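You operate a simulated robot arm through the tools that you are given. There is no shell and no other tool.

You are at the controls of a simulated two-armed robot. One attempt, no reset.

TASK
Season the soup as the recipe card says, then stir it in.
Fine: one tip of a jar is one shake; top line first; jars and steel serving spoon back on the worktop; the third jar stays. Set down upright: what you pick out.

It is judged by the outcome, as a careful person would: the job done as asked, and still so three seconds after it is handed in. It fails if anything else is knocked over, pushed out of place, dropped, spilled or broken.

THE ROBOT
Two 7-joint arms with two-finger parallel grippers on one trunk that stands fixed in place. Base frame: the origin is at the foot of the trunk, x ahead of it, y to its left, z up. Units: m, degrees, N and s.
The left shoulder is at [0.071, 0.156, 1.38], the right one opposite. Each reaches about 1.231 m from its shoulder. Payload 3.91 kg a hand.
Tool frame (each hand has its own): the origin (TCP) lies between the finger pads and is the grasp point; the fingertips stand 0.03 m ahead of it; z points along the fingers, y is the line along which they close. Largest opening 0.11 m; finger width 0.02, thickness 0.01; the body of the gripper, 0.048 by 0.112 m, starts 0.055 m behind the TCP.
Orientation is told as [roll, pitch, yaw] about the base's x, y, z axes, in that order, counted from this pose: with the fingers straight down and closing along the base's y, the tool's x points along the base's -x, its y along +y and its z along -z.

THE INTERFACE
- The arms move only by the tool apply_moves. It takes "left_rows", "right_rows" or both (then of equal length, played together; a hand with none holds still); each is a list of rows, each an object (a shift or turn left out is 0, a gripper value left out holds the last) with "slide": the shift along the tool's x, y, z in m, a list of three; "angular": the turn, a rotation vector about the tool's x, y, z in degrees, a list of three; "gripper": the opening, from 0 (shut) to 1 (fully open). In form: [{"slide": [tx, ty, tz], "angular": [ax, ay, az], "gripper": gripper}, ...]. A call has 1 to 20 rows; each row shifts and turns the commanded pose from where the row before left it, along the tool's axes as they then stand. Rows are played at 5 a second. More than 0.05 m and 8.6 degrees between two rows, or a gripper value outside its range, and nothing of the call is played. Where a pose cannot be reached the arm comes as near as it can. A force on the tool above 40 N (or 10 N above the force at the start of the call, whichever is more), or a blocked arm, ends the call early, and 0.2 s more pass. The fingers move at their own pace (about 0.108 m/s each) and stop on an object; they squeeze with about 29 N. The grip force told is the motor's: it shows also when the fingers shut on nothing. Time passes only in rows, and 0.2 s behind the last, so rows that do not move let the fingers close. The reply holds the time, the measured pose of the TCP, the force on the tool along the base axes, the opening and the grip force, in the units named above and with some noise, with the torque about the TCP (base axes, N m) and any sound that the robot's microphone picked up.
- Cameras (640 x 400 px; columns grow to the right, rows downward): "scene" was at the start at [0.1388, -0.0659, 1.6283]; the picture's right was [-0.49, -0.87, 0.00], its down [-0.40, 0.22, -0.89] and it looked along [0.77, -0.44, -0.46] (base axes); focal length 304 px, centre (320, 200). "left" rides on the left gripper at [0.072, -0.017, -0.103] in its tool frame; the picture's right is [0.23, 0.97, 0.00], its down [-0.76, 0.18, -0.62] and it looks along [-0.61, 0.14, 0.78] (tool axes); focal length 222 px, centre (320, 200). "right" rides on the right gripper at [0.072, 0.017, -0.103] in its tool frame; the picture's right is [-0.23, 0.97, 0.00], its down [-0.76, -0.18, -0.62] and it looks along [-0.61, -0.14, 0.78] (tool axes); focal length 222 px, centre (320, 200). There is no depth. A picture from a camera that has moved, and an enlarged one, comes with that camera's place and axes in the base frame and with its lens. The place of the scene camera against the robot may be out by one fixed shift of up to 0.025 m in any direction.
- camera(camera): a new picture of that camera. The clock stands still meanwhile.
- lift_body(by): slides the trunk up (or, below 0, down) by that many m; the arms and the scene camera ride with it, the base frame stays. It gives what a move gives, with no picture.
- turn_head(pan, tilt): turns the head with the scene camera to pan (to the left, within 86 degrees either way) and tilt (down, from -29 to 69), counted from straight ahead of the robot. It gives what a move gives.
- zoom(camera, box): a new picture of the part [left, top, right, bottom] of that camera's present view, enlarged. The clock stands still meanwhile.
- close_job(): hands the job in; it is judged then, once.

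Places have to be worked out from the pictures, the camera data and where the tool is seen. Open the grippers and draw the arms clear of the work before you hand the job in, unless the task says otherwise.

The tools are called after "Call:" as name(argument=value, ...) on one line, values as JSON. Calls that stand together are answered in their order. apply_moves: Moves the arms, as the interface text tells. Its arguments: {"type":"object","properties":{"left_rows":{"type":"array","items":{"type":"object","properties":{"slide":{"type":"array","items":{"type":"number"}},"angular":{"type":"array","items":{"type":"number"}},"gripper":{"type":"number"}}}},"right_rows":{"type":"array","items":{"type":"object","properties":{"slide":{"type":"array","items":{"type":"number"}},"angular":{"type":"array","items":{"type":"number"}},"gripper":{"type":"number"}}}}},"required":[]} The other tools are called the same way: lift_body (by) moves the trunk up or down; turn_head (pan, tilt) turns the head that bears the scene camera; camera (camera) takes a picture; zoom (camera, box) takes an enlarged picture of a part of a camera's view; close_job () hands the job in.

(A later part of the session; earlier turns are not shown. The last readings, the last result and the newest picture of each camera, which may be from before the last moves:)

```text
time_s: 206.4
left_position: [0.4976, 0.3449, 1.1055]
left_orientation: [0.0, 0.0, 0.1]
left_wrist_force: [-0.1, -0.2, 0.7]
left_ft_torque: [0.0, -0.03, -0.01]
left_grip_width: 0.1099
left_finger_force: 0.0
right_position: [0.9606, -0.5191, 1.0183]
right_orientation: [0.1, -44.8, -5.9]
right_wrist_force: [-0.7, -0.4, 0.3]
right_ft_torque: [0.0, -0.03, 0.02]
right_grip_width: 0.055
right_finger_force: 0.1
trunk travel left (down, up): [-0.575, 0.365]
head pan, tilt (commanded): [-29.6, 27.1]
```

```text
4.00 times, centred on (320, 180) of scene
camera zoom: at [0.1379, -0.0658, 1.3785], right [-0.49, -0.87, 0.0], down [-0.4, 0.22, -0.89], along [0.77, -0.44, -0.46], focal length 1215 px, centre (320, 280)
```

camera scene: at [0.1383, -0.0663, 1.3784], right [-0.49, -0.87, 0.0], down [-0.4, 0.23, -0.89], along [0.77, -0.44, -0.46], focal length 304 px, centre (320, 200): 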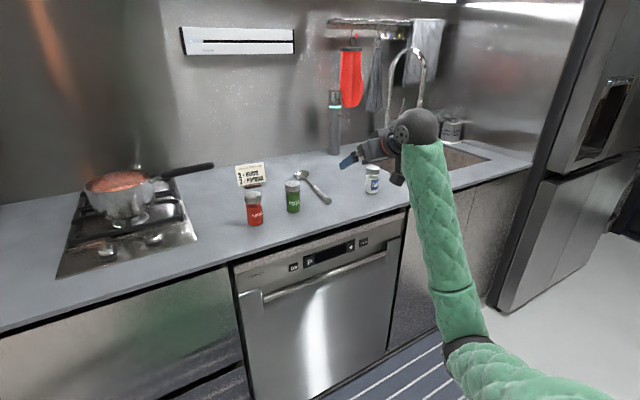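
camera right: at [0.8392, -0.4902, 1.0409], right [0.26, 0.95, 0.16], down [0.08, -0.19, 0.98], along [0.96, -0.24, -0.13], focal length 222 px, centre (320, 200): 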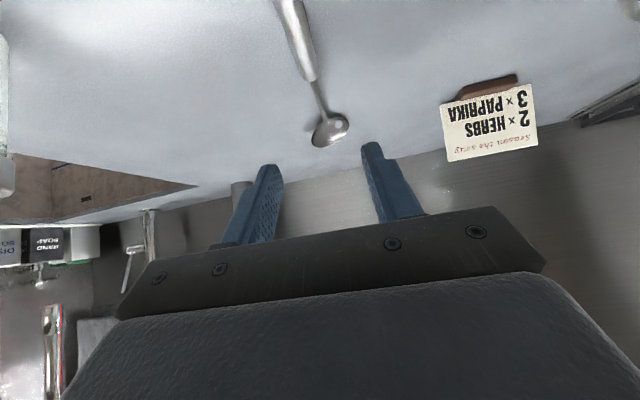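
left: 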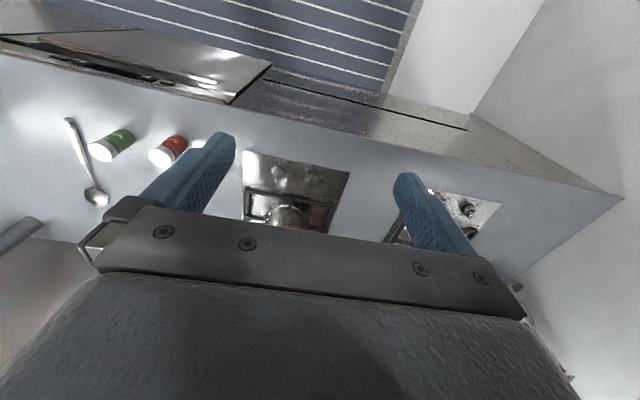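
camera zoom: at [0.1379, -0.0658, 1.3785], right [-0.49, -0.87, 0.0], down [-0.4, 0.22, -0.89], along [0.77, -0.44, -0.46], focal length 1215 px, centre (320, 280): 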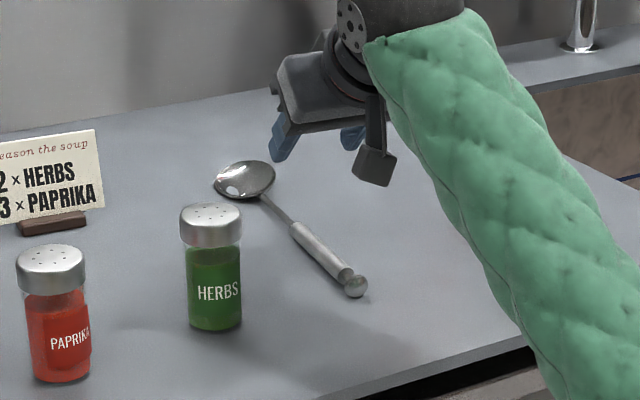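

The hover is well aligned with the handle within 1-2 mm. I'll descend straight down to about z 0.940 with the fingers straddling the grip section.

Call:
apply_moves(right_rows=[{"slide": [0.0141, 0, 0.0142]}, {"slide": [0.0141, 0, 0.0142]}, {"slide": [0.0141, 0, 0.0142]}, {"slide": [0.0085, 0, 0.0085]}, {"slide": [0.0042, 0, 0.0042]}, {}])

Call:
camera(camera="right")

Call:
zoom(camera="scene", box=[260, 140, 380, 220])

```text
time_s: 207.8
left_position: [0.498, 0.3451, 1.1039]
left_orientation: [0.0, 0.0, 0.0]
left_wrist_force: [0.0, 0.1, -0.3]
left_ft_torque: [-0.01, -0.04, -0.03]
left_grip_width: 0.11
left_finger_force: 0.0
right_position: [0.9591, -0.519, 0.9392]
right_orientation: [0.1, -44.8, -5.9]
right_wrist_force: [-0.3, 0.0, 0.4]
right_ft_torque: [-0.01, 0.0, -0.02]
right_grip_width: 0.0552
right_finger_force: 0.0
trunk travel left (down, up): [-0.575, 0.365]
head pan, tilt (commanded): [-29.6, 27.1]
```

```text
taken
camera right: at [0.8387, -0.4904, 0.9625], right [0.26, 0.95, 0.16], down [0.08, -0.19, 0.98], along [0.96, -0.24, -0.13], focal length 222 px, centre (320, 200)
```

right: 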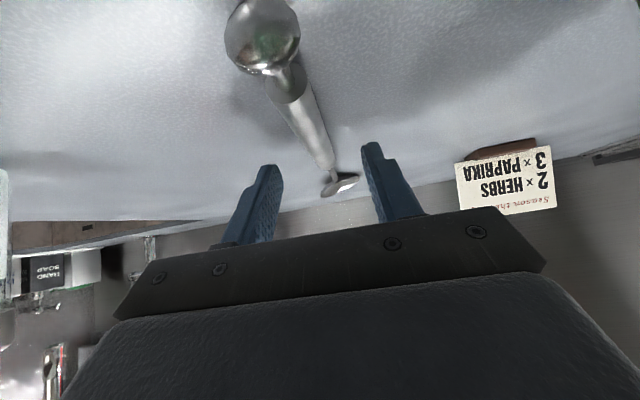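

```text
5.00 times, centred on (320, 180) of scene
camera zoom: at [0.1386, -0.0655, 1.3783], right [-0.49, -0.87, 0.0], down [-0.4, 0.22, -0.89], along [0.77, -0.44, -0.46], focal length 1518 px, centre (320, 300)
```

zoom: 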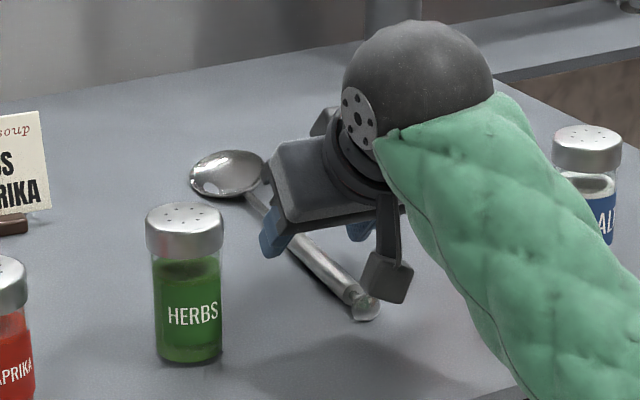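

The fingertips straddle the handle but only just reach past its middle. I'll ease down a bit more, watching for contact with the worktop.

Call:
apply_moves(right_rows=[{"slide": [0.0009, 0, 0.0009]}, {"slide": [0.0009, 0, 0.0009]}, {}])

```text
time_s: 208.6
left_position: [0.4982, 0.3454, 1.1042]
left_orientation: [0.0, 0.0, 0.0]
left_wrist_force: [-0.5, 0.1, -0.9]
left_ft_torque: [0.02, 0.03, 0.0]
left_grip_width: 0.1102
left_finger_force: 0.1
right_position: [0.9608, -0.5194, 0.9372]
right_orientation: [0.2, -44.8, -5.8]
right_wrist_force: [0.2, 0.1, 0.4]
right_ft_torque: [-0.01, 0.01, 0.01]
right_grip_width: 0.0549
right_finger_force: 0.1
trunk travel left (down, up): [-0.575, 0.365]
head pan, tilt (commanded): [-29.6, 27.1]
```

No contact yet at 0.937. Going on down in sub-millimetre steps.

Call:
apply_moves(right_rows=[{"slide": [0.0006, 0, 0.0006]}, {"slide": [0.0006, 0, 0.0006]}, {}])

```text
time_s: 209.4
left_position: [0.4978, 0.3455, 1.1049]
left_orientation: [0.0, 0.1, 0.0]
left_wrist_force: [-0.1, 0.4, 0.4]
left_ft_torque: [0.02, 0.01, -0.01]
left_grip_width: 0.1103
left_finger_force: 0.0
right_position: [0.9615, -0.5174, 0.9358]
right_orientation: [0.1, -44.8, -5.9]
right_wrist_force: [0.0, 0.0, -0.6]
right_ft_torque: [-0.01, 0.0, 0.01]
right_grip_width: 0.0551
right_finger_force: 0.0
trunk travel left (down, up): [-0.575, 0.365]
head pan, tilt (commanded): [-29.6, 27.1]
```

Still free at about 0.936. One more small step.

Call:
apply_moves(right_rows=[{"slide": [0.0007, 0, 0.0007]}, {"slide": [0.0007, 0, 0.0007]}, {}])

Call:
zoom(camera="right", box=[220, 100, 420, 240])

```text
time_s: 210.2
left_position: [0.498, 0.3452, 1.1049]
left_orientation: [-0.1, 0.0, 0.0]
left_wrist_force: [-0.5, -0.6, 0.7]
left_ft_torque: [-0.01, 0.02, -0.04]
left_grip_width: 0.1101
left_finger_force: 0.1
right_position: [0.9602, -0.5202, 0.9336]
right_orientation: [0.1, -44.8, -5.9]
right_wrist_force: [0.4, 0.4, 0.0]
right_ft_torque: [0.0, 0.0, 0.0]
right_grip_width: 0.0549
right_finger_force: 0.1
trunk travel left (down, up): [-0.575, 0.365]
head pan, tilt (commanded): [-29.6, 27.1]
```

```text
2.86 times, centred on (320, 170) of right
camera zoom: at [0.8393, -0.4904, 0.9562], right [0.26, 0.95, 0.16], down [0.08, -0.19, 0.98], along [0.96, -0.24, -0.13], focal length 635 px, centre (320, 286)
```

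zoom: 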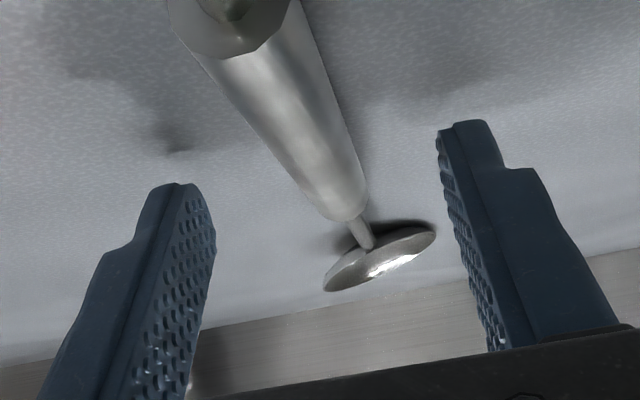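

Still no contact at 0.934. I'll take another 1.5 mm for a deeper bite on the handle.

Call:
apply_moves(right_rows=[{"slide": [0.0005, 0, 0.0005]}, {"slide": [0.0005, 0, 0.0005]}, {}])

```text
time_s: 211.0
left_position: [0.497, 0.3461, 1.1052]
left_orientation: [-0.1, 0.0, 0.0]
left_wrist_force: [0.1, 0.3, 0.7]
left_ft_torque: [-0.02, 0.07, 0.0]
left_grip_width: 0.1101
left_finger_force: 0.1
right_position: [0.9619, -0.5188, 0.9315]
right_orientation: [0.1, -44.9, -5.9]
right_wrist_force: [0.8, -0.5, -0.2]
right_ft_torque: [0.01, 0.01, -0.01]
right_grip_width: 0.0549
right_finger_force: 0.1
trunk travel left (down, up): [-0.575, 0.365]
head pan, tilt (commanded): [-29.6, 27.1]
```

The fingertips are now well below the handle's axis and nothing is touching. Closing on the handle.

Call:
apply_moves(right_rows=[{"gripper": 0.25}, {"gripper": 0}, {"gripper": 0}, {"gripper": 0}, {"gripper": 0}, {"gripper": 0}])

Call:
zoom(camera="right", box=[220, 100, 420, 240])

```text
time_s: 212.4
left_position: [0.4982, 0.3461, 1.1044]
left_orientation: [0.0, 0.0, 0.0]
left_wrist_force: [0.4, -0.2, 0.0]
left_ft_torque: [-0.01, 0.03, 0.02]
left_grip_width: 0.1102
left_finger_force: 0.1
right_position: [0.9608, -0.519, 0.9329]
right_orientation: [0.1, -44.8, -5.9]
right_wrist_force: [-0.5, -0.3, 0.4]
right_ft_torque: [-0.01, 0.01, 0.05]
right_grip_width: 0.0148
right_finger_force: 29.4
trunk travel left (down, up): [-0.575, 0.365]
head pan, tilt (commanded): [-29.6, 27.1]
```

```text
2.86 times, centred on (320, 170) of right
camera zoom: at [0.8391, -0.4906, 0.9546], right [0.26, 0.95, 0.16], down [0.08, -0.19, 0.98], along [0.96, -0.24, -0.13], focal length 635 px, centre (320, 286)
```

zoom: 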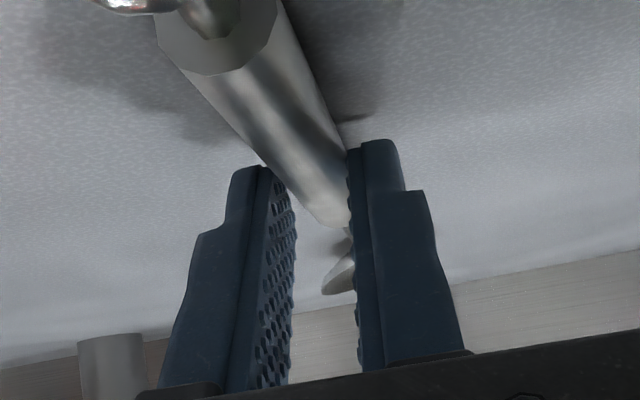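

Gripped the handle at 14.8 mm. Slow test lift of about 1 cm.

Call:
apply_moves(right_rows=[{"slide": [-0.0007, 0, -0.0007]}, {"slide": [-0.0014, 0, -0.0014]}, {"slide": [-0.0021, 0, -0.0021]}, {"slide": [-0.0021, 0, -0.0021]}, {"slide": [-0.0007, 0, -0.0007]}, {}])

Call:
camera(camera="right")

Call:
zoom(camera="scene", box=[260, 140, 380, 220])

```text
time_s: 213.8
left_position: [0.4985, 0.3459, 1.1059]
left_orientation: [-0.1, -0.1, -0.1]
left_wrist_force: [-0.5, -1.1, -0.5]
left_ft_torque: [-0.01, 0.02, 0.04]
left_grip_width: 0.1097
left_finger_force: 0.0
right_position: [0.9603, -0.5206, 0.9418]
right_orientation: [0.2, -44.8, -5.9]
right_wrist_force: [0.1, -0.3, -1.0]
right_ft_torque: [-0.02, 0.08, -0.01]
right_grip_width: 0.0149
right_finger_force: 28.4
trunk travel left (down, up): [-0.575, 0.365]
head pan, tilt (commanded): [-29.6, 27.1]
```

```text
taken
camera right: at [0.8392, -0.4908, 0.9646], right [0.26, 0.95, 0.16], down [0.08, -0.19, 0.98], along [0.96, -0.24, -0.13], focal length 222 px, centre (320, 200)
```

right: 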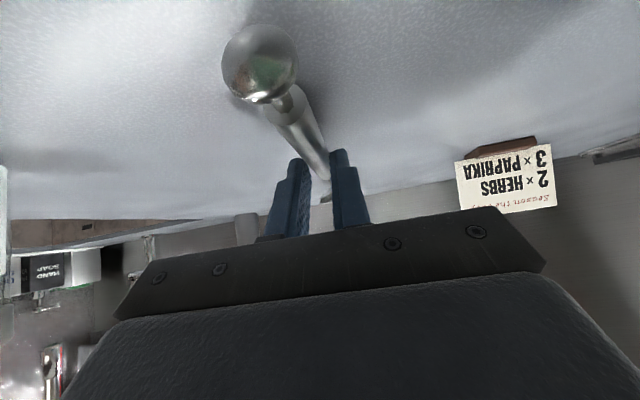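

```text
5.00 times, centred on (320, 180) of scene
camera zoom: at [0.1388, -0.0656, 1.3783], right [-0.49, -0.87, 0.0], down [-0.4, 0.22, -0.89], along [0.77, -0.44, -0.46], focal length 1518 px, centre (320, 300)
```

zoom: 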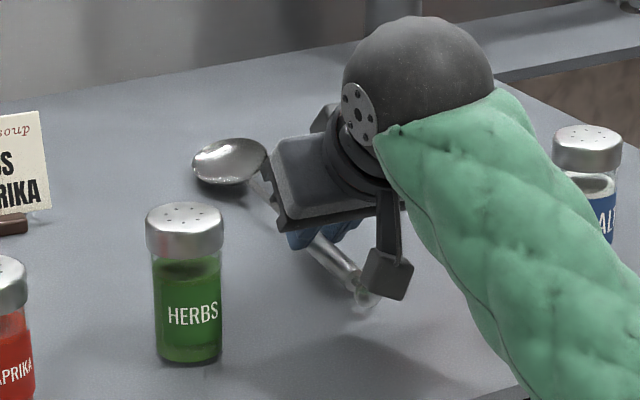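

The spoon came up level with the hand, with small torque and a steady width. Gently lifting it to about z 1.20.

Call:
apply_moves(right_rows=[{"slide": [-0.0028, 0, -0.0028]}, {"slide": [-0.0056, 0, -0.0057]}, {"slide": [-0.0085, 0, -0.0085]}, {"slide": [-0.0106, 0, -0.0106]}, {"slide": [-0.0106, 0, -0.0106]}, {"slide": [-0.0106, 0, -0.0106]}, {"slide": [-0.0106, 0, -0.0106]}, {"slide": [-0.0106, 0, -0.0106]}, {"slide": [-0.0106, 0, -0.0106]}, {"slide": [-0.0106, 0, -0.0106]}, {"slide": [-0.0106, 0, -0.0106]}, {"slide": [-0.0106, 0, -0.0106]}, {"slide": [-0.0106, 0, -0.0106]}, {"slide": [-0.0106, 0, -0.0106]}, {"slide": [-0.0106, 0, -0.0106]}, {"slide": [-0.0106, 0, -0.0106]}, {"slide": [-0.0106, 0, -0.0106]}, {"slide": [-0.0085, 0, -0.0085]}, {"slide": [-0.0056, 0, -0.0057]}, {"slide": [-0.0028, 0, -0.0028]}])

Call:
camera(camera="scene")

Call:
zoom(camera="scene", box=[240, 40, 400, 140])

Call:
camera(camera="right")

```text
time_s: 218.0
left_position: [0.4987, 0.3459, 1.1053]
left_orientation: [-0.1, 0.0, 0.1]
left_wrist_force: [-0.7, 1.0, 0.2]
left_ft_torque: [0.0, -0.02, 0.0]
left_grip_width: 0.1101
left_finger_force: 0.1
right_position: [0.9619, -0.5205, 1.1995]
right_orientation: [0.1, -44.7, -5.9]
right_wrist_force: [0.5, -0.2, -2.0]
right_ft_torque: [0.06, 0.05, -0.01]
right_grip_width: 0.015
right_finger_force: 29.4
trunk travel left (down, up): [-0.575, 0.365]
head pan, tilt (commanded): [-29.6, 27.1]
```

```text
taken
camera scene: at [0.1388, -0.0656, 1.3783], right [-0.49, -0.87, 0.0], down [-0.4, 0.22, -0.89], along [0.77, -0.44, -0.46], focal length 304 px, centre (320, 200)
```

scene: 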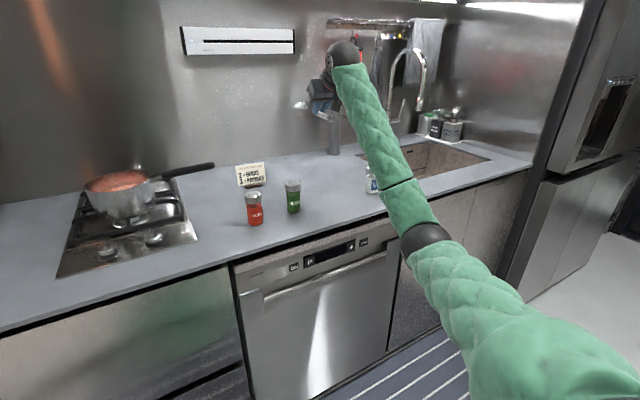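

```text
4.00 times, centred on (320, 90) of scene
camera zoom: at [0.1388, -0.0656, 1.3783], right [-0.49, -0.87, 0.0], down [-0.4, 0.22, -0.89], along [0.77, -0.44, -0.46], focal length 1215 px, centre (320, 640)
```

zoom: 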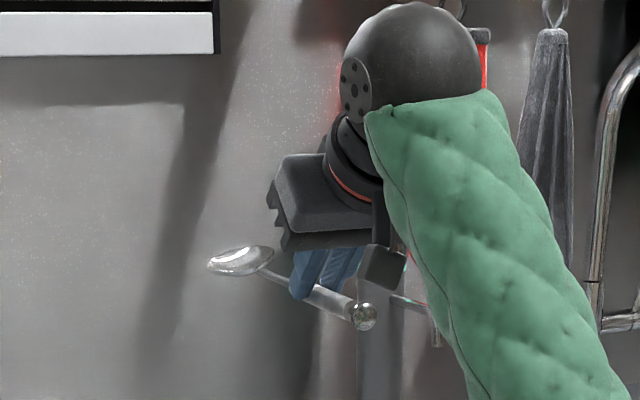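

```text
taken
camera right: at [0.84, -0.4914, 1.2222], right [0.26, 0.95, 0.16], down [0.08, -0.19, 0.98], along [0.96, -0.24, -0.13], focal length 222 px, centre (320, 200)
```

right: 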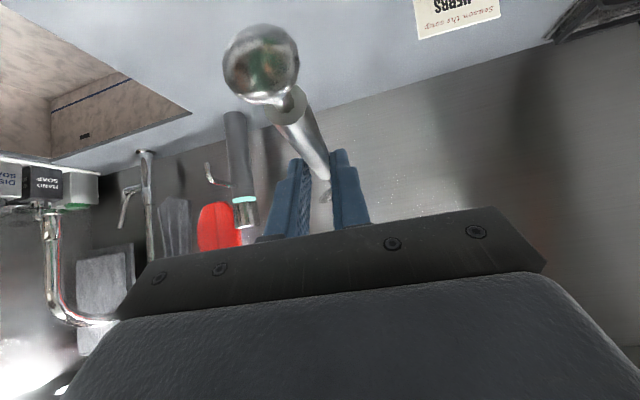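

The spoon is held level and steady. I'll turn the hand back to yaw 0 so the spoon points straight ahead, and carry it left at z 1.20 toward the pot.

Call:
apply_moves(right_rows=[{"angular": [-2.08, 0, -2.09]}, {"angular": [-2.08, 0, -2.09]}, {"slide": [0, 0.008, 0]}, {"slide": [0, 0.016, 0]}, {"slide": [0, 0.022, 0]}, {"slide": [0, 0.026, 0]}, {"slide": [0, 0.026, 0]}, {"slide": [0, 0.026, 0]}, {"slide": [0, 0.026, 0]}, {"slide": [0, 0.026, 0]}, {"slide": [0, 0.026, 0]}, {"slide": [0, 0.026, 0]}, {"slide": [0, 0.026, 0]}, {"slide": [0, 0.026, 0]}, {"slide": [0, 0.026, 0]}, {"slide": [0, 0.022, 0]}, {"slide": [0, 0.016, 0]}, {"slide": [0, 0.008, 0]}, {}])

Call:
apply_moves(right_rows=[{"slide": [0.0034, 0.008, -0.0034]}, {"slide": [0.0034, 0.016, -0.0034]}, {"slide": [0.0034, 0.022, -0.0034]}, {"slide": [0.0034, 0.026, -0.0034]}, {"slide": [0.0034, 0.026, -0.0034]}, {"slide": [0.0034, 0.026, -0.0034]}, {"slide": [0.0034, 0.026, -0.0034]}, {"slide": [0.0034, 0.026, -0.0034]}, {"slide": [0.0034, 0.022, -0.0034]}, {"slide": [0.0034, 0.016, -0.0034]}, {"slide": [0.0034, 0.0115, -0.0034]}, {}])

Call:
camera(camera="right")

Call:
camera(camera="scene")

```text
time_s: 222.0
left_position: [0.4973, 0.3464, 1.1052]
left_orientation: [0.0, 0.0, 0.1]
left_wrist_force: [-1.1, 1.0, -0.4]
left_ft_torque: [-0.01, -0.01, -0.02]
left_grip_width: 0.1102
left_finger_force: 0.1
right_position: [0.9614, -0.1665, 1.2005]
right_orientation: [0.1, -44.8, 0.0]
right_wrist_force: [0.2, 0.3, -1.4]
right_ft_torque: [0.0, 0.08, -0.01]
right_grip_width: 0.0147
right_finger_force: 29.2
trunk travel left (down, up): [-0.575, 0.365]
head pan, tilt (commanded): [-29.6, 27.1]
```

```text
time_s: 224.6
left_position: [0.4985, 0.3459, 1.1063]
left_orientation: [0.0, 0.0, -0.1]
left_wrist_force: [-0.4, -1.1, 0.0]
left_ft_torque: [0.01, -0.01, 0.03]
left_grip_width: 0.1099
left_finger_force: 0.1
right_position: [0.9073, 0.0574, 1.2]
right_orientation: [0.1, -44.8, -0.1]
right_wrist_force: [0.5, -0.5, -1.2]
right_ft_torque: [0.02, 0.09, -0.04]
right_grip_width: 0.0148
right_finger_force: 28.8
trunk travel left (down, up): [-0.575, 0.365]
head pan, tilt (commanded): [-29.6, 27.1]
```

```text
taken
camera right: at [0.7834, 0.0736, 1.223], right [0.16, 0.97, 0.16], down [0.1, -0.18, 0.98], along [0.98, -0.14, -0.13], focal length 222 px, centre (320, 200)
```

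right: 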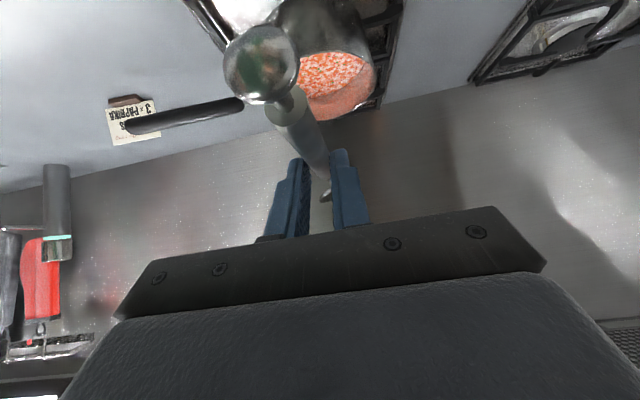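

```text
taken
camera scene: at [0.1389, -0.0655, 1.3783], right [-0.49, -0.87, 0.0], down [-0.4, 0.22, -0.89], along [0.77, -0.44, -0.46], focal length 304 px, centre (320, 200)
```

scene: 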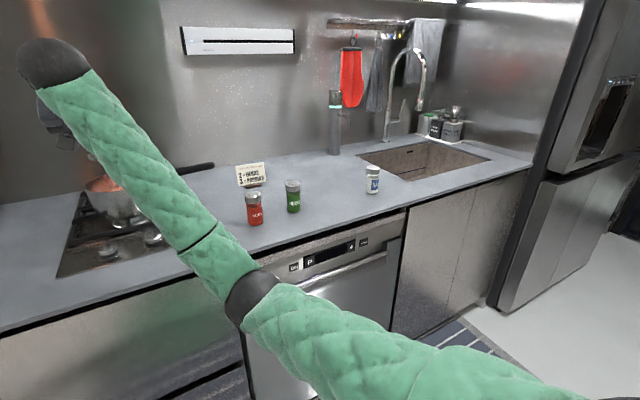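

The spoon is level above the pot, but my right forearm blocks the scene view. I'll bring the left arm around on the left side so its wrist camera can watch the spoon go into the pot.

Call:
apply_moves(left_rows=[{"slide": [0, 0, -0.037]}, {"slide": [0, 0, -0.037]}, {"slide": [0, 0, -0.037]}, {"slide": [-0.04, -0.003, 0]}, {"slide": [-0.04, -0.003, 0]}, {"slide": [-0.04, -0.003, 0]}, {"slide": [-0.04, -0.003, 0]}, {"slide": [-0.04, -0.003, 0]}, {"slide": [-0.04, -0.003, 0]}, {"slide": [-0.04, -0.003, 0]}, {"slide": [-0.04, -0.003, 0]}, {"slide": [-0.04, -0.003, 0]}, {"slide": [-0.03, -0.003, 0]}, {}])

Call:
apply_moves(left_rows=[{"angular": [0, 0, 8.5]}, {"angular": [0, 0, 8.5]}, {"angular": [0, 0, 8.5]}, {"angular": [0, 0, 8.5]}, {"angular": [0, 0, 8.5]}, {"angular": [0, 0, 8.5]}, {"angular": [0, 0, 8.5]}, {"angular": [0, -7.5, 0]}, {"angular": [0, -7.5, 0]}, {"angular": [0, -7.5, 0]}, {"angular": [0, -7.5, 0]}, {"angular": [0, -7.5, 0]}, {"angular": [0, -7.5, 0]}, {}])

Call:
camera(camera="left")

```text
time_s: 227.6
left_position: [0.889, 0.317, 1.2153]
left_orientation: [0.0, -0.1, 0.0]
left_wrist_force: [0.3, -0.7, -0.4]
left_ft_torque: [0.0, -0.02, 0.0]
left_grip_width: 0.1098
left_finger_force: 0.0
right_position: [0.9063, 0.0595, 1.2001]
right_orientation: [0.1, -44.9, -0.1]
right_wrist_force: [0.2, -0.2, -0.7]
right_ft_torque: [-0.01, 0.05, 0.01]
right_grip_width: 0.015
right_finger_force: 29.2
trunk travel left (down, up): [-0.575, 0.365]
head pan, tilt (commanded): [-29.6, 27.1]
```

```text
time_s: 230.6
left_position: [0.8889, 0.3161, 1.2153]
left_orientation: [0.0, -45.1, -59.4]
left_wrist_force: [-0.9, -1.0, 0.5]
left_ft_torque: [0.02, -0.02, -0.01]
left_grip_width: 0.1101
left_finger_force: 0.0
right_position: [0.9065, 0.0578, 1.2005]
right_orientation: [0.2, -44.8, 0.0]
right_wrist_force: [-0.4, -0.6, -0.8]
right_ft_torque: [-0.02, 0.09, 0.02]
right_grip_width: 0.0151
right_finger_force: 29.2
trunk travel left (down, up): [-0.575, 0.365]
head pan, tilt (commanded): [-29.6, 27.1]
```

```text
taken
camera left: at [0.8094, 0.4145, 1.2382], right [0.76, 0.63, -0.16], down [0.2, 0.01, 0.98], along [0.62, -0.77, -0.12], focal length 222 px, centre (320, 200)
```

left: 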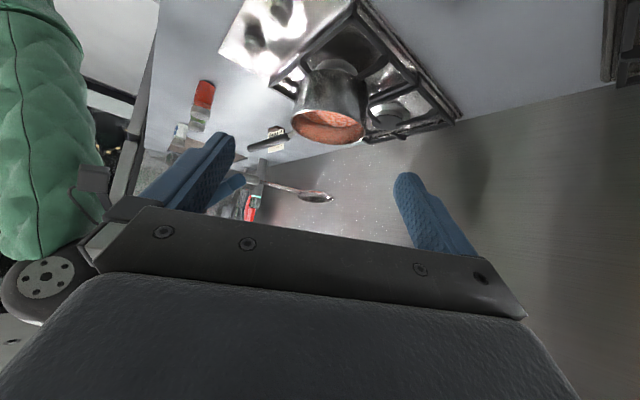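

The left camera now shows both the pot and the spoon bowl. I'll zoom in to check the pot's depth and the bowl's position.

Call:
zoom(camera="left", box=[250, 40, 410, 220])

```text
2.22 times, centred on (330, 130) of left
camera zoom: at [0.8094, 0.4145, 1.2382], right [0.76, 0.63, -0.16], down [0.2, 0.01, 0.98], along [0.62, -0.77, -0.12], focal length 494 px, centre (298, 356)
```

zoom: 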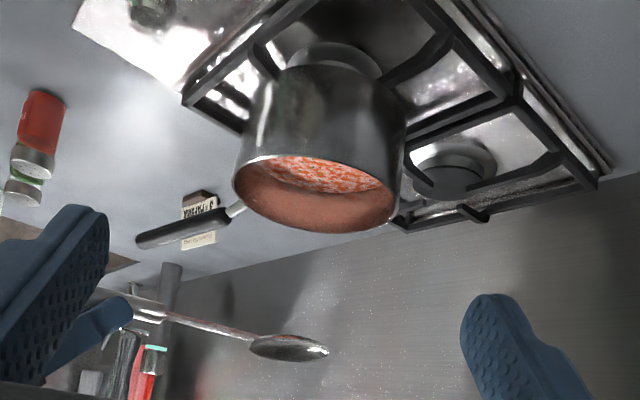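

This view agrees with my numbers: rim z ≈ 1.031, soup surface ≈ 0.987, pot floor ≈ 0.955, and the spoon bowl about 9 cm long and centred above the pot. I'll lower the spoon and gradually tilt it to about 40°, easing the bowl inside the rim and still above the soup.

Call:
apply_moves(right_rows=[{"slide": [0.006, 0, 0.0065]}, {"slide": [0.0115, 0, 0.0125]}, {"slide": [0.0115, 0, 0.0125]}, {"slide": [0.0096, 0, 0.0106]}, {}, {"slide": [-0.0035, 0, 0], "angular": [0, 4, 0]}, {"slide": [-0.0035, 0, 0], "angular": [0, 4, 0]}, {"slide": [-0.0031, 0, 0.003], "angular": [0, 4, 0]}, {"slide": [-0.0031, 0, 0.003], "angular": [0, 4, 0]}, {"slide": [-0.0045, 0, 0.0038], "angular": [0, 4, 0]}, {"slide": [-0.0045, 0, 0.0038], "angular": [0, 4, 0]}, {}])

Call:
zoom(camera="left", box=[250, 40, 410, 220])

Call:
camera(camera="right")

```text
time_s: 233.2
left_position: [0.8888, 0.3158, 1.2152]
left_orientation: [0.0, -45.0, -59.4]
left_wrist_force: [-0.4, 0.7, -0.2]
left_ft_torque: [0.02, -0.01, 0.01]
left_grip_width: 0.1099
left_finger_force: 0.0
right_position: [0.9746, 0.0636, 1.1297]
right_orientation: [0.1, -20.9, 0.3]
right_wrist_force: [-3.6, -0.8, -0.1]
right_ft_torque: [-0.07, 0.28, -0.14]
right_grip_width: 0.0147
right_finger_force: 29.3
right hand out of reach, approached as far as the arm can: row 9, 10, 11
trunk travel left (down, up): [-0.575, 0.365]
head pan, tilt (commanded): [-29.6, 27.1]
```

```text
2.22 times, centred on (330, 130) of left
camera zoom: at [0.8093, 0.4152, 1.2379], right [0.76, 0.63, -0.16], down [0.2, 0.01, 0.98], along [0.62, -0.77, -0.12], focal length 494 px, centre (298, 356)
```

zoom: 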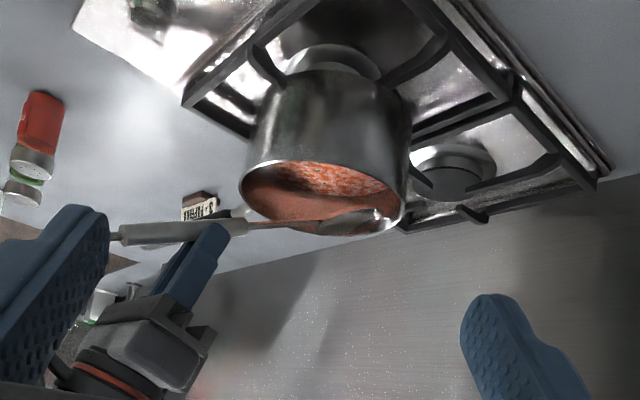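

```text
taken
camera right: at [0.8702, 0.0794, 1.1999], right [0.21, 0.97, 0.08], down [0.49, -0.18, 0.85], along [0.85, -0.14, -0.51], focal length 222 px, centre (320, 200)
```

right: 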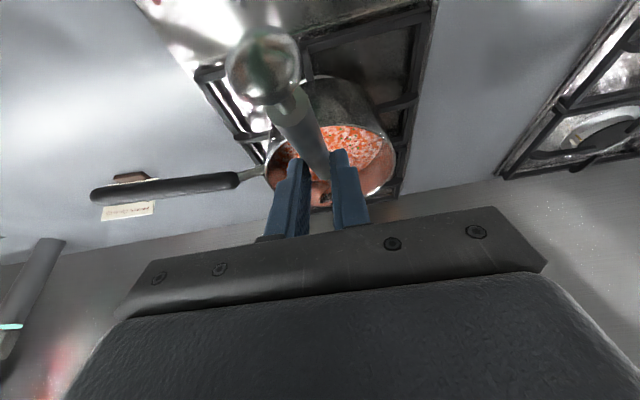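

The arm ran out of wrist range and drifted forward: the spoon's bowl is up against the far inside wall of the pot (3.6 N). I'll take a closer look before backing it out.

Call:
zoom(camera="left", box=[310, 100, 400, 165])

Call:
zoom(camera="scene", box=[0, 80, 240, 230])

```text
6.15 times, centred on (355, 132) of left
camera zoom: at [0.8093, 0.4152, 1.2379], right [0.76, 0.63, -0.16], down [0.2, 0.01, 0.98], along [0.62, -0.77, -0.12], focal length 1367 px, centre (105, 615)
```

zoom: 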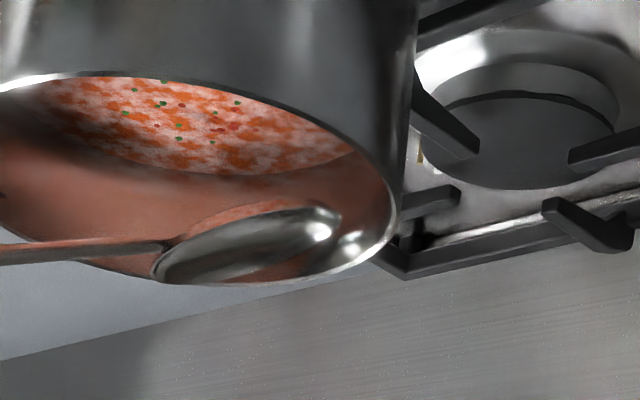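

```text
2.67 times, centred on (120, 155) of scene
camera zoom: at [0.1386, -0.0651, 1.3783], right [-0.49, -0.87, 0.0], down [-0.4, 0.22, -0.89], along [0.77, -0.44, -0.46], focal length 810 px, centre (853, 320)
```

zoom: 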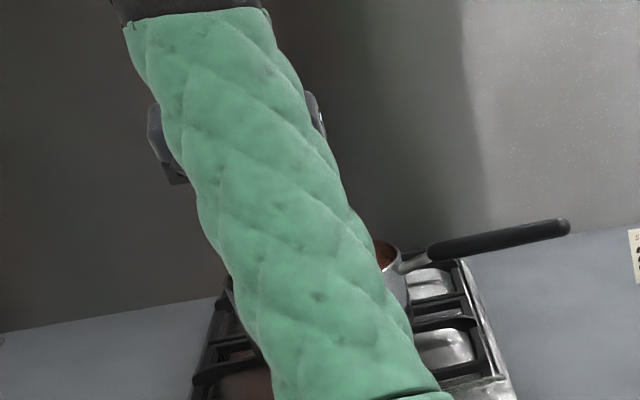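

The bowl tip is resting on the far inner wall, above the soup, and the pot has shifted at most a few millimetres. Raising the trunk lifts the spoon straight up without changing the arm's pose, and it also gives the wrist the range it needs. First 5 cm.

Call:
lift_body(by=0.05)

Call:
camera(camera="left")

```text
time_s: 234.1
left_position: [0.8902, 0.3157, 1.2638]
left_orientation: [-0.1, -44.9, -59.4]
left_wrist_force: [-0.1, -0.1, 0.0]
left_ft_torque: [0.0, 0.01, 0.02]
left_grip_width: 0.1101
left_finger_force: 0.1
right_position: [0.9754, 0.0625, 1.1791]
right_orientation: [0.1, -20.9, 0.1]
right_wrist_force: [0.2, 0.7, -1.7]
right_ft_torque: [0.0, 0.03, -0.02]
right_grip_width: 0.0149
right_finger_force: 29.4
trunk travel left (down, up): [-0.625, 0.315]
head pan, tilt (commanded): [-29.6, 27.1]
```

```text
taken
camera left: at [0.8102, 0.4151, 1.2871], right [0.76, 0.63, -0.16], down [0.2, 0.01, 0.98], along [0.62, -0.77, -0.12], focal length 222 px, centre (320, 200)
```

left: 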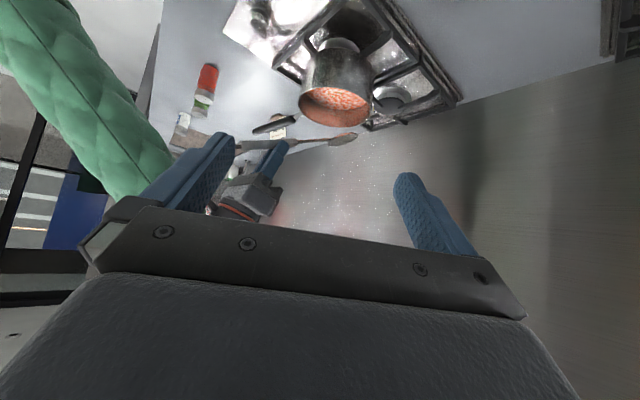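

Contact is released and only the spoon's weight remains. Raising the trunk another 13 cm for better wrist posture.

Call:
lift_body(by=0.13)

Call:
zoom(camera="left", box=[220, 20, 420, 170])

Call:
camera(camera="scene")

```text
time_s: 235.7
left_position: [0.89, 0.3159, 1.396]
left_orientation: [0.0, -45.0, -59.4]
left_wrist_force: [0.0, 0.5, -0.1]
left_ft_torque: [0.03, -0.01, -0.02]
left_grip_width: 0.11
left_finger_force: 0.0
right_position: [0.9751, 0.0634, 1.3089]
right_orientation: [0.1, -21.0, 0.2]
right_wrist_force: [-0.7, 0.6, -1.1]
right_ft_torque: [0.05, 0.05, 0.02]
right_grip_width: 0.015
right_finger_force: 28.8
trunk travel left (down, up): [-0.755, 0.185]
head pan, tilt (commanded): [-29.6, 27.1]
```

```text
2.67 times, centred on (320, 95) of left
camera zoom: at [0.8102, 0.4152, 1.4173], right [0.76, 0.63, -0.16], down [0.2, 0.01, 0.98], along [0.62, -0.77, -0.12], focal length 592 px, centre (320, 480)
```

zoom: 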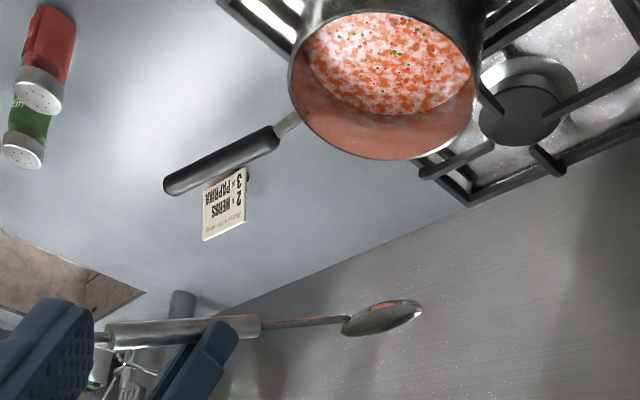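

```text
taken
camera scene: at [0.1395, -0.065, 1.5582], right [-0.49, -0.87, 0.0], down [-0.4, 0.22, -0.89], along [0.77, -0.44, -0.46], focal length 304 px, centre (320, 200)
```

scene: 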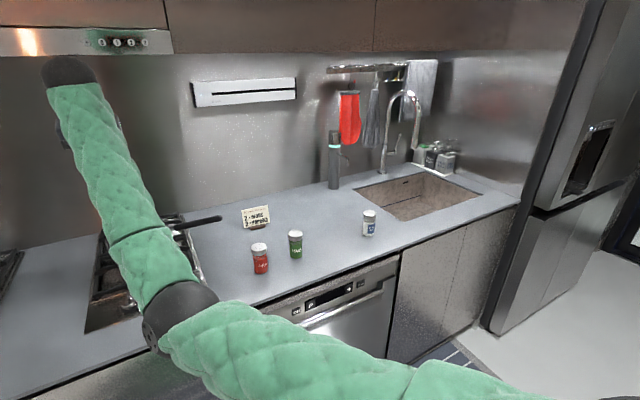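

The spoon hasn't slipped in the grip, and the pot has moved only about 8 mm, to roughly (1.094, 0.058). With the spoon well clear above it, I'll now tilt to 40° in free air to confirm the arm can hold that pose.

Call:
apply_moves(right_rows=[{"angular": [0, 4, 0]}, {"angular": [0, 4, 0]}, {"angular": [0, 4, 0]}, {"angular": [0, 4, 0]}, {}])

```text
time_s: 236.9
left_position: [0.8893, 0.3162, 1.3951]
left_orientation: [-0.2, -45.0, -59.3]
left_wrist_force: [-0.2, -0.2, 0.2]
left_ft_torque: [0.01, -0.03, 0.0]
left_grip_width: 0.11
left_finger_force: 0.1
right_position: [1.0233, 0.0732, 1.2981]
right_orientation: [0.1, -4.9, 0.1]
right_wrist_force: [0.6, -0.7, -1.1]
right_ft_torque: [0.0, 0.01, 0.05]
right_grip_width: 0.0144
right_finger_force: 29.0
right hand out of reach, approached as far as the arm can: row 1, 2, 3, 4
trunk travel left (down, up): [-0.755, 0.185]
head pan, tilt (commanded): [-29.6, 27.1]
```

At this height the wrist bend limit is reached again, and the wrist is getting near the hood, so I won't go higher here. I'll level the spoon, step aside to the right, lower the hand, and then raise the trunk, so the forearm slopes less when I tilt. First, levelling and backing off.

Call:
apply_moves(right_rows=[{"angular": [0, -4, 0]}, {"angular": [0, -4, 0]}, {"angular": [0, -4, 0]}, {"slide": [0.0194, -0.002, 0.0076], "angular": [0, -4, 0]}, {"slide": [0.0198, -0.002, 0.0062], "angular": [0, -4, 0]}, {"slide": [0.0202, -0.002, 0.0048], "angular": [0, -4, 0]}, {"slide": [0.0205, -0.002, 0.0034], "angular": [0, -4, 0]}, {"slide": [0.0207, -0.002, 0.0019], "angular": [0, -4, 0]}, {"slide": [0.0208, -0.002, 0.0005], "angular": [0, -4, 0]}, {"slide": [0.0208, -0.002, -0.001], "angular": [0, -4, 0]}, {}])

Call:
camera(camera="left")

```text
time_s: 239.5
left_position: [0.8884, 0.3164, 1.395]
left_orientation: [-0.1, -44.9, -59.4]
left_wrist_force: [-0.1, 0.2, 0.6]
left_ft_torque: [0.0, -0.03, 0.0]
left_grip_width: 0.1099
left_finger_force: 0.1
right_position: [0.9248, 0.0193, 1.2316]
right_orientation: [-2.2, -47.3, -0.8]
right_wrist_force: [-1.0, 0.6, -1.8]
right_ft_torque: [0.01, 0.04, 0.05]
right_grip_width: 0.0151
right_finger_force: 28.7
trunk travel left (down, up): [-0.755, 0.185]
head pan, tilt (commanded): [-29.6, 27.1]
stopped in row 11 (right hand): the arm was blocked; the commanded pose is now the measured one
```

```text
taken
camera left: at [0.8097, 0.4148, 1.418], right [0.76, 0.63, -0.16], down [0.2, 0.01, 0.98], along [0.62, -0.77, -0.12], focal length 222 px, centre (320, 200)
```

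left: 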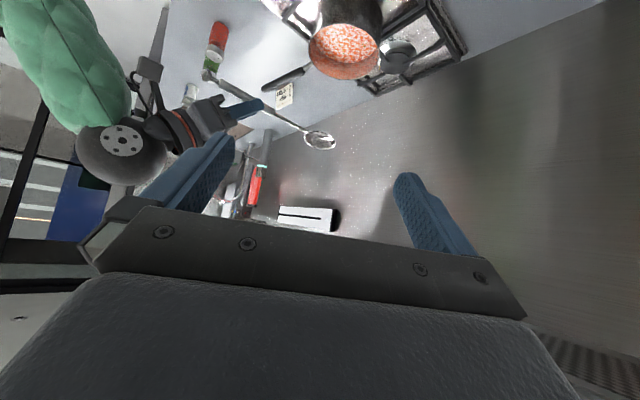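

The hand ended slightly askew at (0.925, 0.019, 1.232). I'll square it up and slide right to y ≈ -0.30, clear of the pot handle, then lower to about z 1.15.

Call:
apply_moves(right_rows=[{"angular": [-2.8, 2.3, -0.6]}, {"slide": [0, -0.008, 0]}, {"slide": [0, -0.016, 0]}, {"slide": [0, -0.022, 0]}, {"slide": [0, -0.026, 0]}, {"slide": [0, -0.026, 0]}, {"slide": [0, -0.026, 0]}, {"slide": [0, -0.026, 0]}, {"slide": [0, -0.026, 0]}, {"slide": [0, -0.026, 0]}, {"slide": [0, -0.026, 0]}, {"slide": [0, -0.026, 0]}, {"slide": [0, -0.026, 0]}, {"slide": [0, -0.022, 0]}, {"slide": [0, -0.012, 0]}, {"slide": [0, -0.006, 0]}, {}])

Call:
apply_moves(right_rows=[{"slide": [0.006, 0, 0.006]}, {"slide": [0.012, 0, 0.012]}, {"slide": [0.0135, 0, 0.0135]}, {"slide": [0.0135, 0, 0.0135]}, {"slide": [0.009, 0, 0.009]}, {"slide": [0.004, 0, 0.004]}, {}])

Call:
camera(camera="scene")

Call:
camera(camera="right")

```text
time_s: 243.1
left_position: [0.8896, 0.316, 1.3947]
left_orientation: [-0.1, -45.1, -59.4]
left_wrist_force: [0.8, 0.6, -0.3]
left_ft_torque: [0.03, -0.03, -0.03]
left_grip_width: 0.1099
left_finger_force: 0.1
right_position: [0.9246, -0.2964, 1.2291]
right_orientation: [0.3, -44.7, 0.1]
right_wrist_force: [0.6, 0.5, -0.9]
right_ft_torque: [0.0, 0.04, 0.0]
right_grip_width: 0.0148
right_finger_force: 29.3
trunk travel left (down, up): [-0.755, 0.185]
head pan, tilt (commanded): [-29.6, 27.1]
```

```text
time_s: 244.7
left_position: [0.8889, 0.3151, 1.3949]
left_orientation: [-0.1, -44.9, -59.4]
left_wrist_force: [-0.9, 0.6, 0.1]
left_ft_torque: [-0.01, -0.03, 0.02]
left_grip_width: 0.1099
left_finger_force: 0.0
right_position: [0.9255, -0.2953, 1.1477]
right_orientation: [0.3, -44.8, 0.2]
right_wrist_force: [-0.8, -0.1, -1.7]
right_ft_torque: [-0.02, 0.06, 0.0]
right_grip_width: 0.015
right_finger_force: 28.9
trunk travel left (down, up): [-0.755, 0.185]
head pan, tilt (commanded): [-29.6, 27.1]
```

```text
taken
camera scene: at [0.1391, -0.0654, 1.5583], right [-0.49, -0.87, 0.0], down [-0.4, 0.22, -0.89], along [0.77, -0.44, -0.46], focal length 304 px, centre (320, 200)
```

scene: 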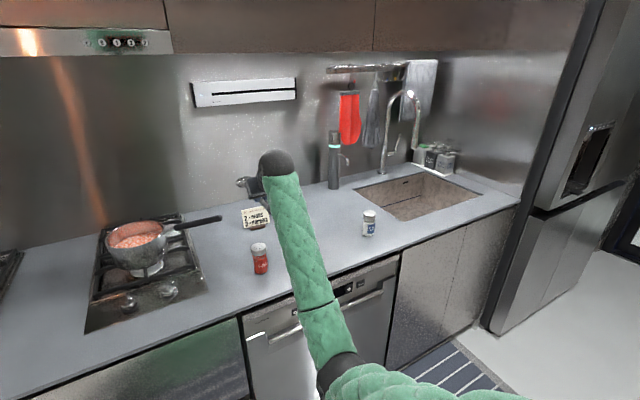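

```text
taken
camera right: at [0.8012, -0.281, 1.17], right [0.16, 0.97, 0.16], down [0.1, -0.18, 0.98], along [0.98, -0.14, -0.13], focal length 222 px, centre (320, 200)
```

right: 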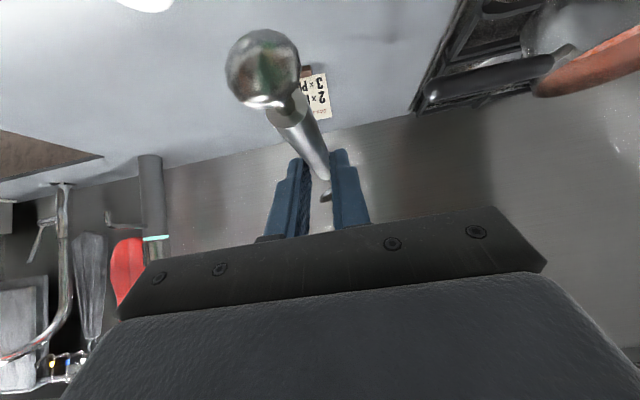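

Everything on the worktop is in place. Before raising the trunk I'll lower and retract the left hand so it stays clear of the hood, then lift 12 cm.

Call:
apply_moves(left_rows=[{"slide": [0.0354, 0, 0.0177]}, {"slide": [0.0354, 0, 0.0177]}, {"slide": [0.0354, 0, 0.0177]}, {"slide": [0.0354, 0, 0.0177]}, {}])

Call:
lift_body(by=0.12)

Call:
camera(camera="left")

```text
time_s: 245.9
left_position: [0.862, 0.3574, 1.245]
left_orientation: [0.0, -45.0, -59.4]
left_wrist_force: [0.7, 0.7, 0.7]
left_ft_torque: [0.0, -0.04, 0.03]
left_grip_width: 0.1098
left_finger_force: 0.0
right_position: [0.9262, -0.2968, 1.1475]
right_orientation: [0.4, -44.7, -0.1]
right_wrist_force: [-0.7, -0.4, -1.5]
right_ft_torque: [0.0, 0.03, 0.01]
right_grip_width: 0.0149
right_finger_force: 28.7
trunk travel left (down, up): [-0.755, 0.185]
head pan, tilt (commanded): [-29.6, 27.1]
```

```text
time_s: 247.4
left_position: [0.8618, 0.3588, 1.3652]
left_orientation: [-0.1, -45.0, -59.4]
left_wrist_force: [-1.0, 1.2, -1.0]
left_ft_torque: [-0.02, -0.01, -0.01]
left_grip_width: 0.1101
left_finger_force: 0.1
right_position: [0.9257, -0.2967, 1.2677]
right_orientation: [0.3, -44.7, 0.0]
right_wrist_force: [-0.4, -0.4, -1.5]
right_ft_torque: [0.0, 0.1, 0.01]
right_grip_width: 0.0151
right_finger_force: 28.8
trunk travel left (down, up): [-0.875, 0.065]
head pan, tilt (commanded): [-29.6, 27.1]
```

```text
taken
camera left: at [0.784, 0.4569, 1.3875], right [0.76, 0.63, -0.16], down [0.2, 0.01, 0.98], along [0.62, -0.77, -0.12], focal length 222 px, centre (320, 200)
```

left: 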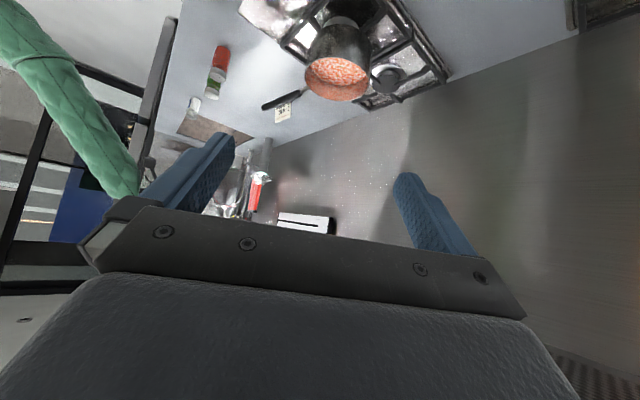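

The trunk is up, with shoulders around z 1.43 by my estimate, which should give the wrist room. I'll carry the level spoon back over the pot while lowering the left hand to watch.

Call:
apply_moves(right_rows=[{"slide": [0, 0.008, 0]}, {"slide": [0, 0.016, 0]}, {"slide": [0, 0.022, 0]}, {"slide": [0, 0.026, 0]}, {"slide": [0, 0.026, 0]}, {"slide": [0, 0.026, 0]}, {"slide": [0, 0.026, 0]}, {"slide": [0, 0.026, 0]}, {"slide": [0, 0.026, 0]}, {"slide": [0, 0.026, 0]}, {"slide": [0, 0.026, 0]}, {"slide": [0, 0.026, 0]}, {"slide": [0, 0.026, 0]}, {"slide": [0, 0.022, 0]}, {"slide": [0, 0.016, 0]}, {"slide": [0, 0.011, 0]}, {}], left_rows=[{"slide": [0.02, 0, 0.02]}, {"slide": [0.02, 0, 0.02]}, {"slide": [0.02, 0, 0.02]}, {"slide": [0.02, 0, 0.02]}, {"slide": [0.019, 0, 0.019]}, {}, {}, {}, {}, {}, {}, {}, {}, {}, {}, {}, {}])

Call:
apply_moves(right_rows=[{"slide": [0.006, 0, 0.005]}, {"slide": [0.011, 0, 0.0092]}, {"slide": [0.0135, 0, 0.0113]}, {"slide": [0.0135, 0, 0.0113]}, {"slide": [0.0135, 0, 0.0113]}, {"slide": [0.0135, 0, 0.0113]}, {"slide": [0.0135, 0, 0.0113]}, {"slide": [0.0075, 0, 0.0063]}, {"slide": [0.0035, 0, 0.0029]}, {}])

Call:
camera(camera="left")

Call:
zoom(camera="left", box=[250, 40, 410, 220])

```text
time_s: 251.0
left_position: [0.8616, 0.3579, 1.2264]
left_orientation: [-0.1, -45.1, -59.4]
left_wrist_force: [-0.4, -0.6, 0.0]
left_ft_torque: [0.0, -0.01, 0.0]
left_grip_width: 0.11
left_finger_force: 0.0
right_position: [0.9239, 0.0579, 1.2679]
right_orientation: [0.2, -44.6, 0.0]
right_wrist_force: [-0.3, -0.7, -1.3]
right_ft_torque: [-0.04, 0.05, 0.02]
right_grip_width: 0.015
right_finger_force: 29.4
trunk travel left (down, up): [-0.875, 0.065]
head pan, tilt (commanded): [-29.6, 27.1]
```

```text
time_s: 253.2
left_position: [0.8625, 0.3585, 1.2268]
left_orientation: [0.0, -45.0, -59.5]
left_wrist_force: [0.3, 0.0, 1.0]
left_ft_torque: [0.02, 0.03, -0.02]
left_grip_width: 0.1101
left_finger_force: 0.0
right_position: [0.9188, 0.0458, 1.1549]
right_orientation: [-0.9, -45.7, 0.3]
right_wrist_force: [-0.3, -0.2, -1.1]
right_ft_torque: [-0.01, 0.07, 0.03]
right_grip_width: 0.0149
right_finger_force: 29.5
trunk travel left (down, up): [-0.875, 0.065]
head pan, tilt (commanded): [-29.6, 27.1]
```

```text
taken
camera left: at [0.7839, 0.4572, 1.2479], right [0.76, 0.63, -0.16], down [0.2, 0.01, 0.98], along [0.62, -0.77, -0.12], focal length 222 px, centre (320, 200)
```

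left: 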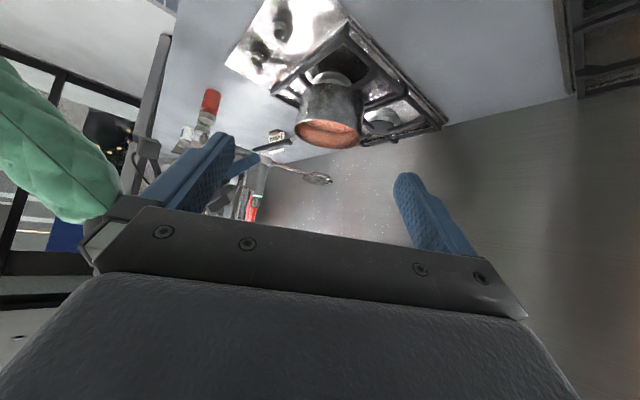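

```text
2.22 times, centred on (330, 130) of left
camera zoom: at [0.7839, 0.4572, 1.2479], right [0.76, 0.63, -0.16], down [0.2, 0.01, 0.98], along [0.62, -0.77, -0.12], focal length 494 px, centre (298, 356)
```

zoom: 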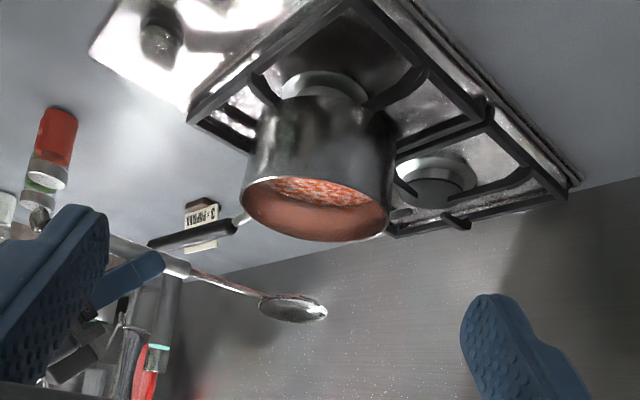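

The hand reads about 1 cm off the commanded spot, so I'll let it settle and read again before going on.

Call:
apply_moves(right_rows=[{}, {}, {}])

```text
time_s: 254.0
left_position: [0.8626, 0.3587, 1.2251]
left_orientation: [-0.1, -45.1, -59.4]
left_wrist_force: [0.0, -0.7, 0.6]
left_ft_torque: [0.03, 0.01, -0.02]
left_grip_width: 0.1098
left_finger_force: 0.0
right_position: [0.9188, 0.0456, 1.1518]
right_orientation: [-0.9, -45.5, 0.4]
right_wrist_force: [-0.3, -0.2, -0.8]
right_ft_torque: [-0.02, 0.05, -0.01]
right_grip_width: 0.0148
right_finger_force: 28.9
trunk travel left (down, up): [-0.875, 0.065]
head pan, tilt (commanded): [-29.6, 27.1]
```

It's holding about 1 cm off without any force at the tool, so something along the arm may be limiting it. I'll look at the arm's posture.

Call:
camera(camera="scene")

Call:
turn_head(pan=0, tilt=55)

Call:
camera(camera="scene")

```text
taken
camera scene: at [0.1391, -0.0651, 1.6783], right [-0.49, -0.87, 0.0], down [-0.4, 0.22, -0.89], along [0.77, -0.44, -0.46], focal length 304 px, centre (320, 200)
```

scene: 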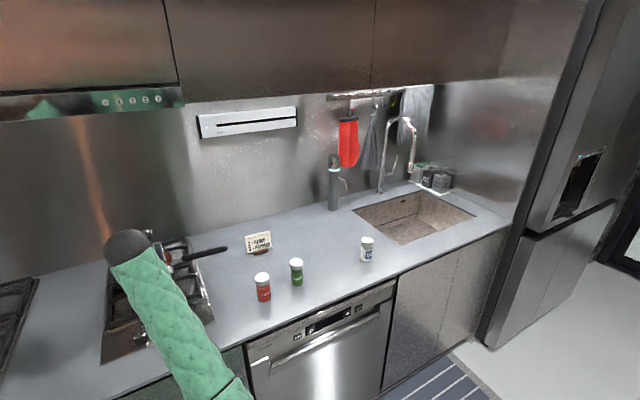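

```text
time_s: 254.9
left_position: [0.8631, 0.3583, 1.2249]
left_orientation: [-0.1, -45.0, -59.4]
left_wrist_force: [-0.3, -0.1, 0.0]
left_ft_torque: [0.01, -0.04, 0.02]
left_grip_width: 0.11
left_finger_force: 0.0
right_position: [0.9172, 0.0446, 1.1491]
right_orientation: [-1.2, -45.4, 0.4]
right_wrist_force: [0.4, -0.7, -1.7]
right_ft_torque: [-0.03, 0.08, 0.0]
right_grip_width: 0.0148
right_finger_force: 29.2
trunk travel left (down, up): [-0.875, 0.065]
head pan, tilt (commanded): [0.0, 55.0]
```

```text
taken
camera scene: at [0.1316, -0.0201, 1.6377], right [0.0, -1.0, 0.0], down [-0.82, 0.0, -0.57], along [0.57, 0.0, -0.82], focal length 304 px, centre (320, 200)
```

scene: 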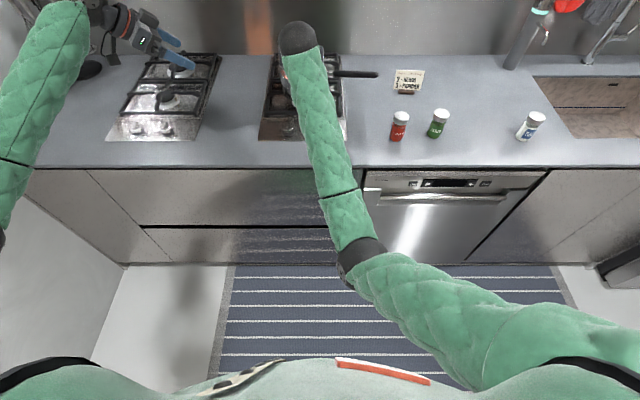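

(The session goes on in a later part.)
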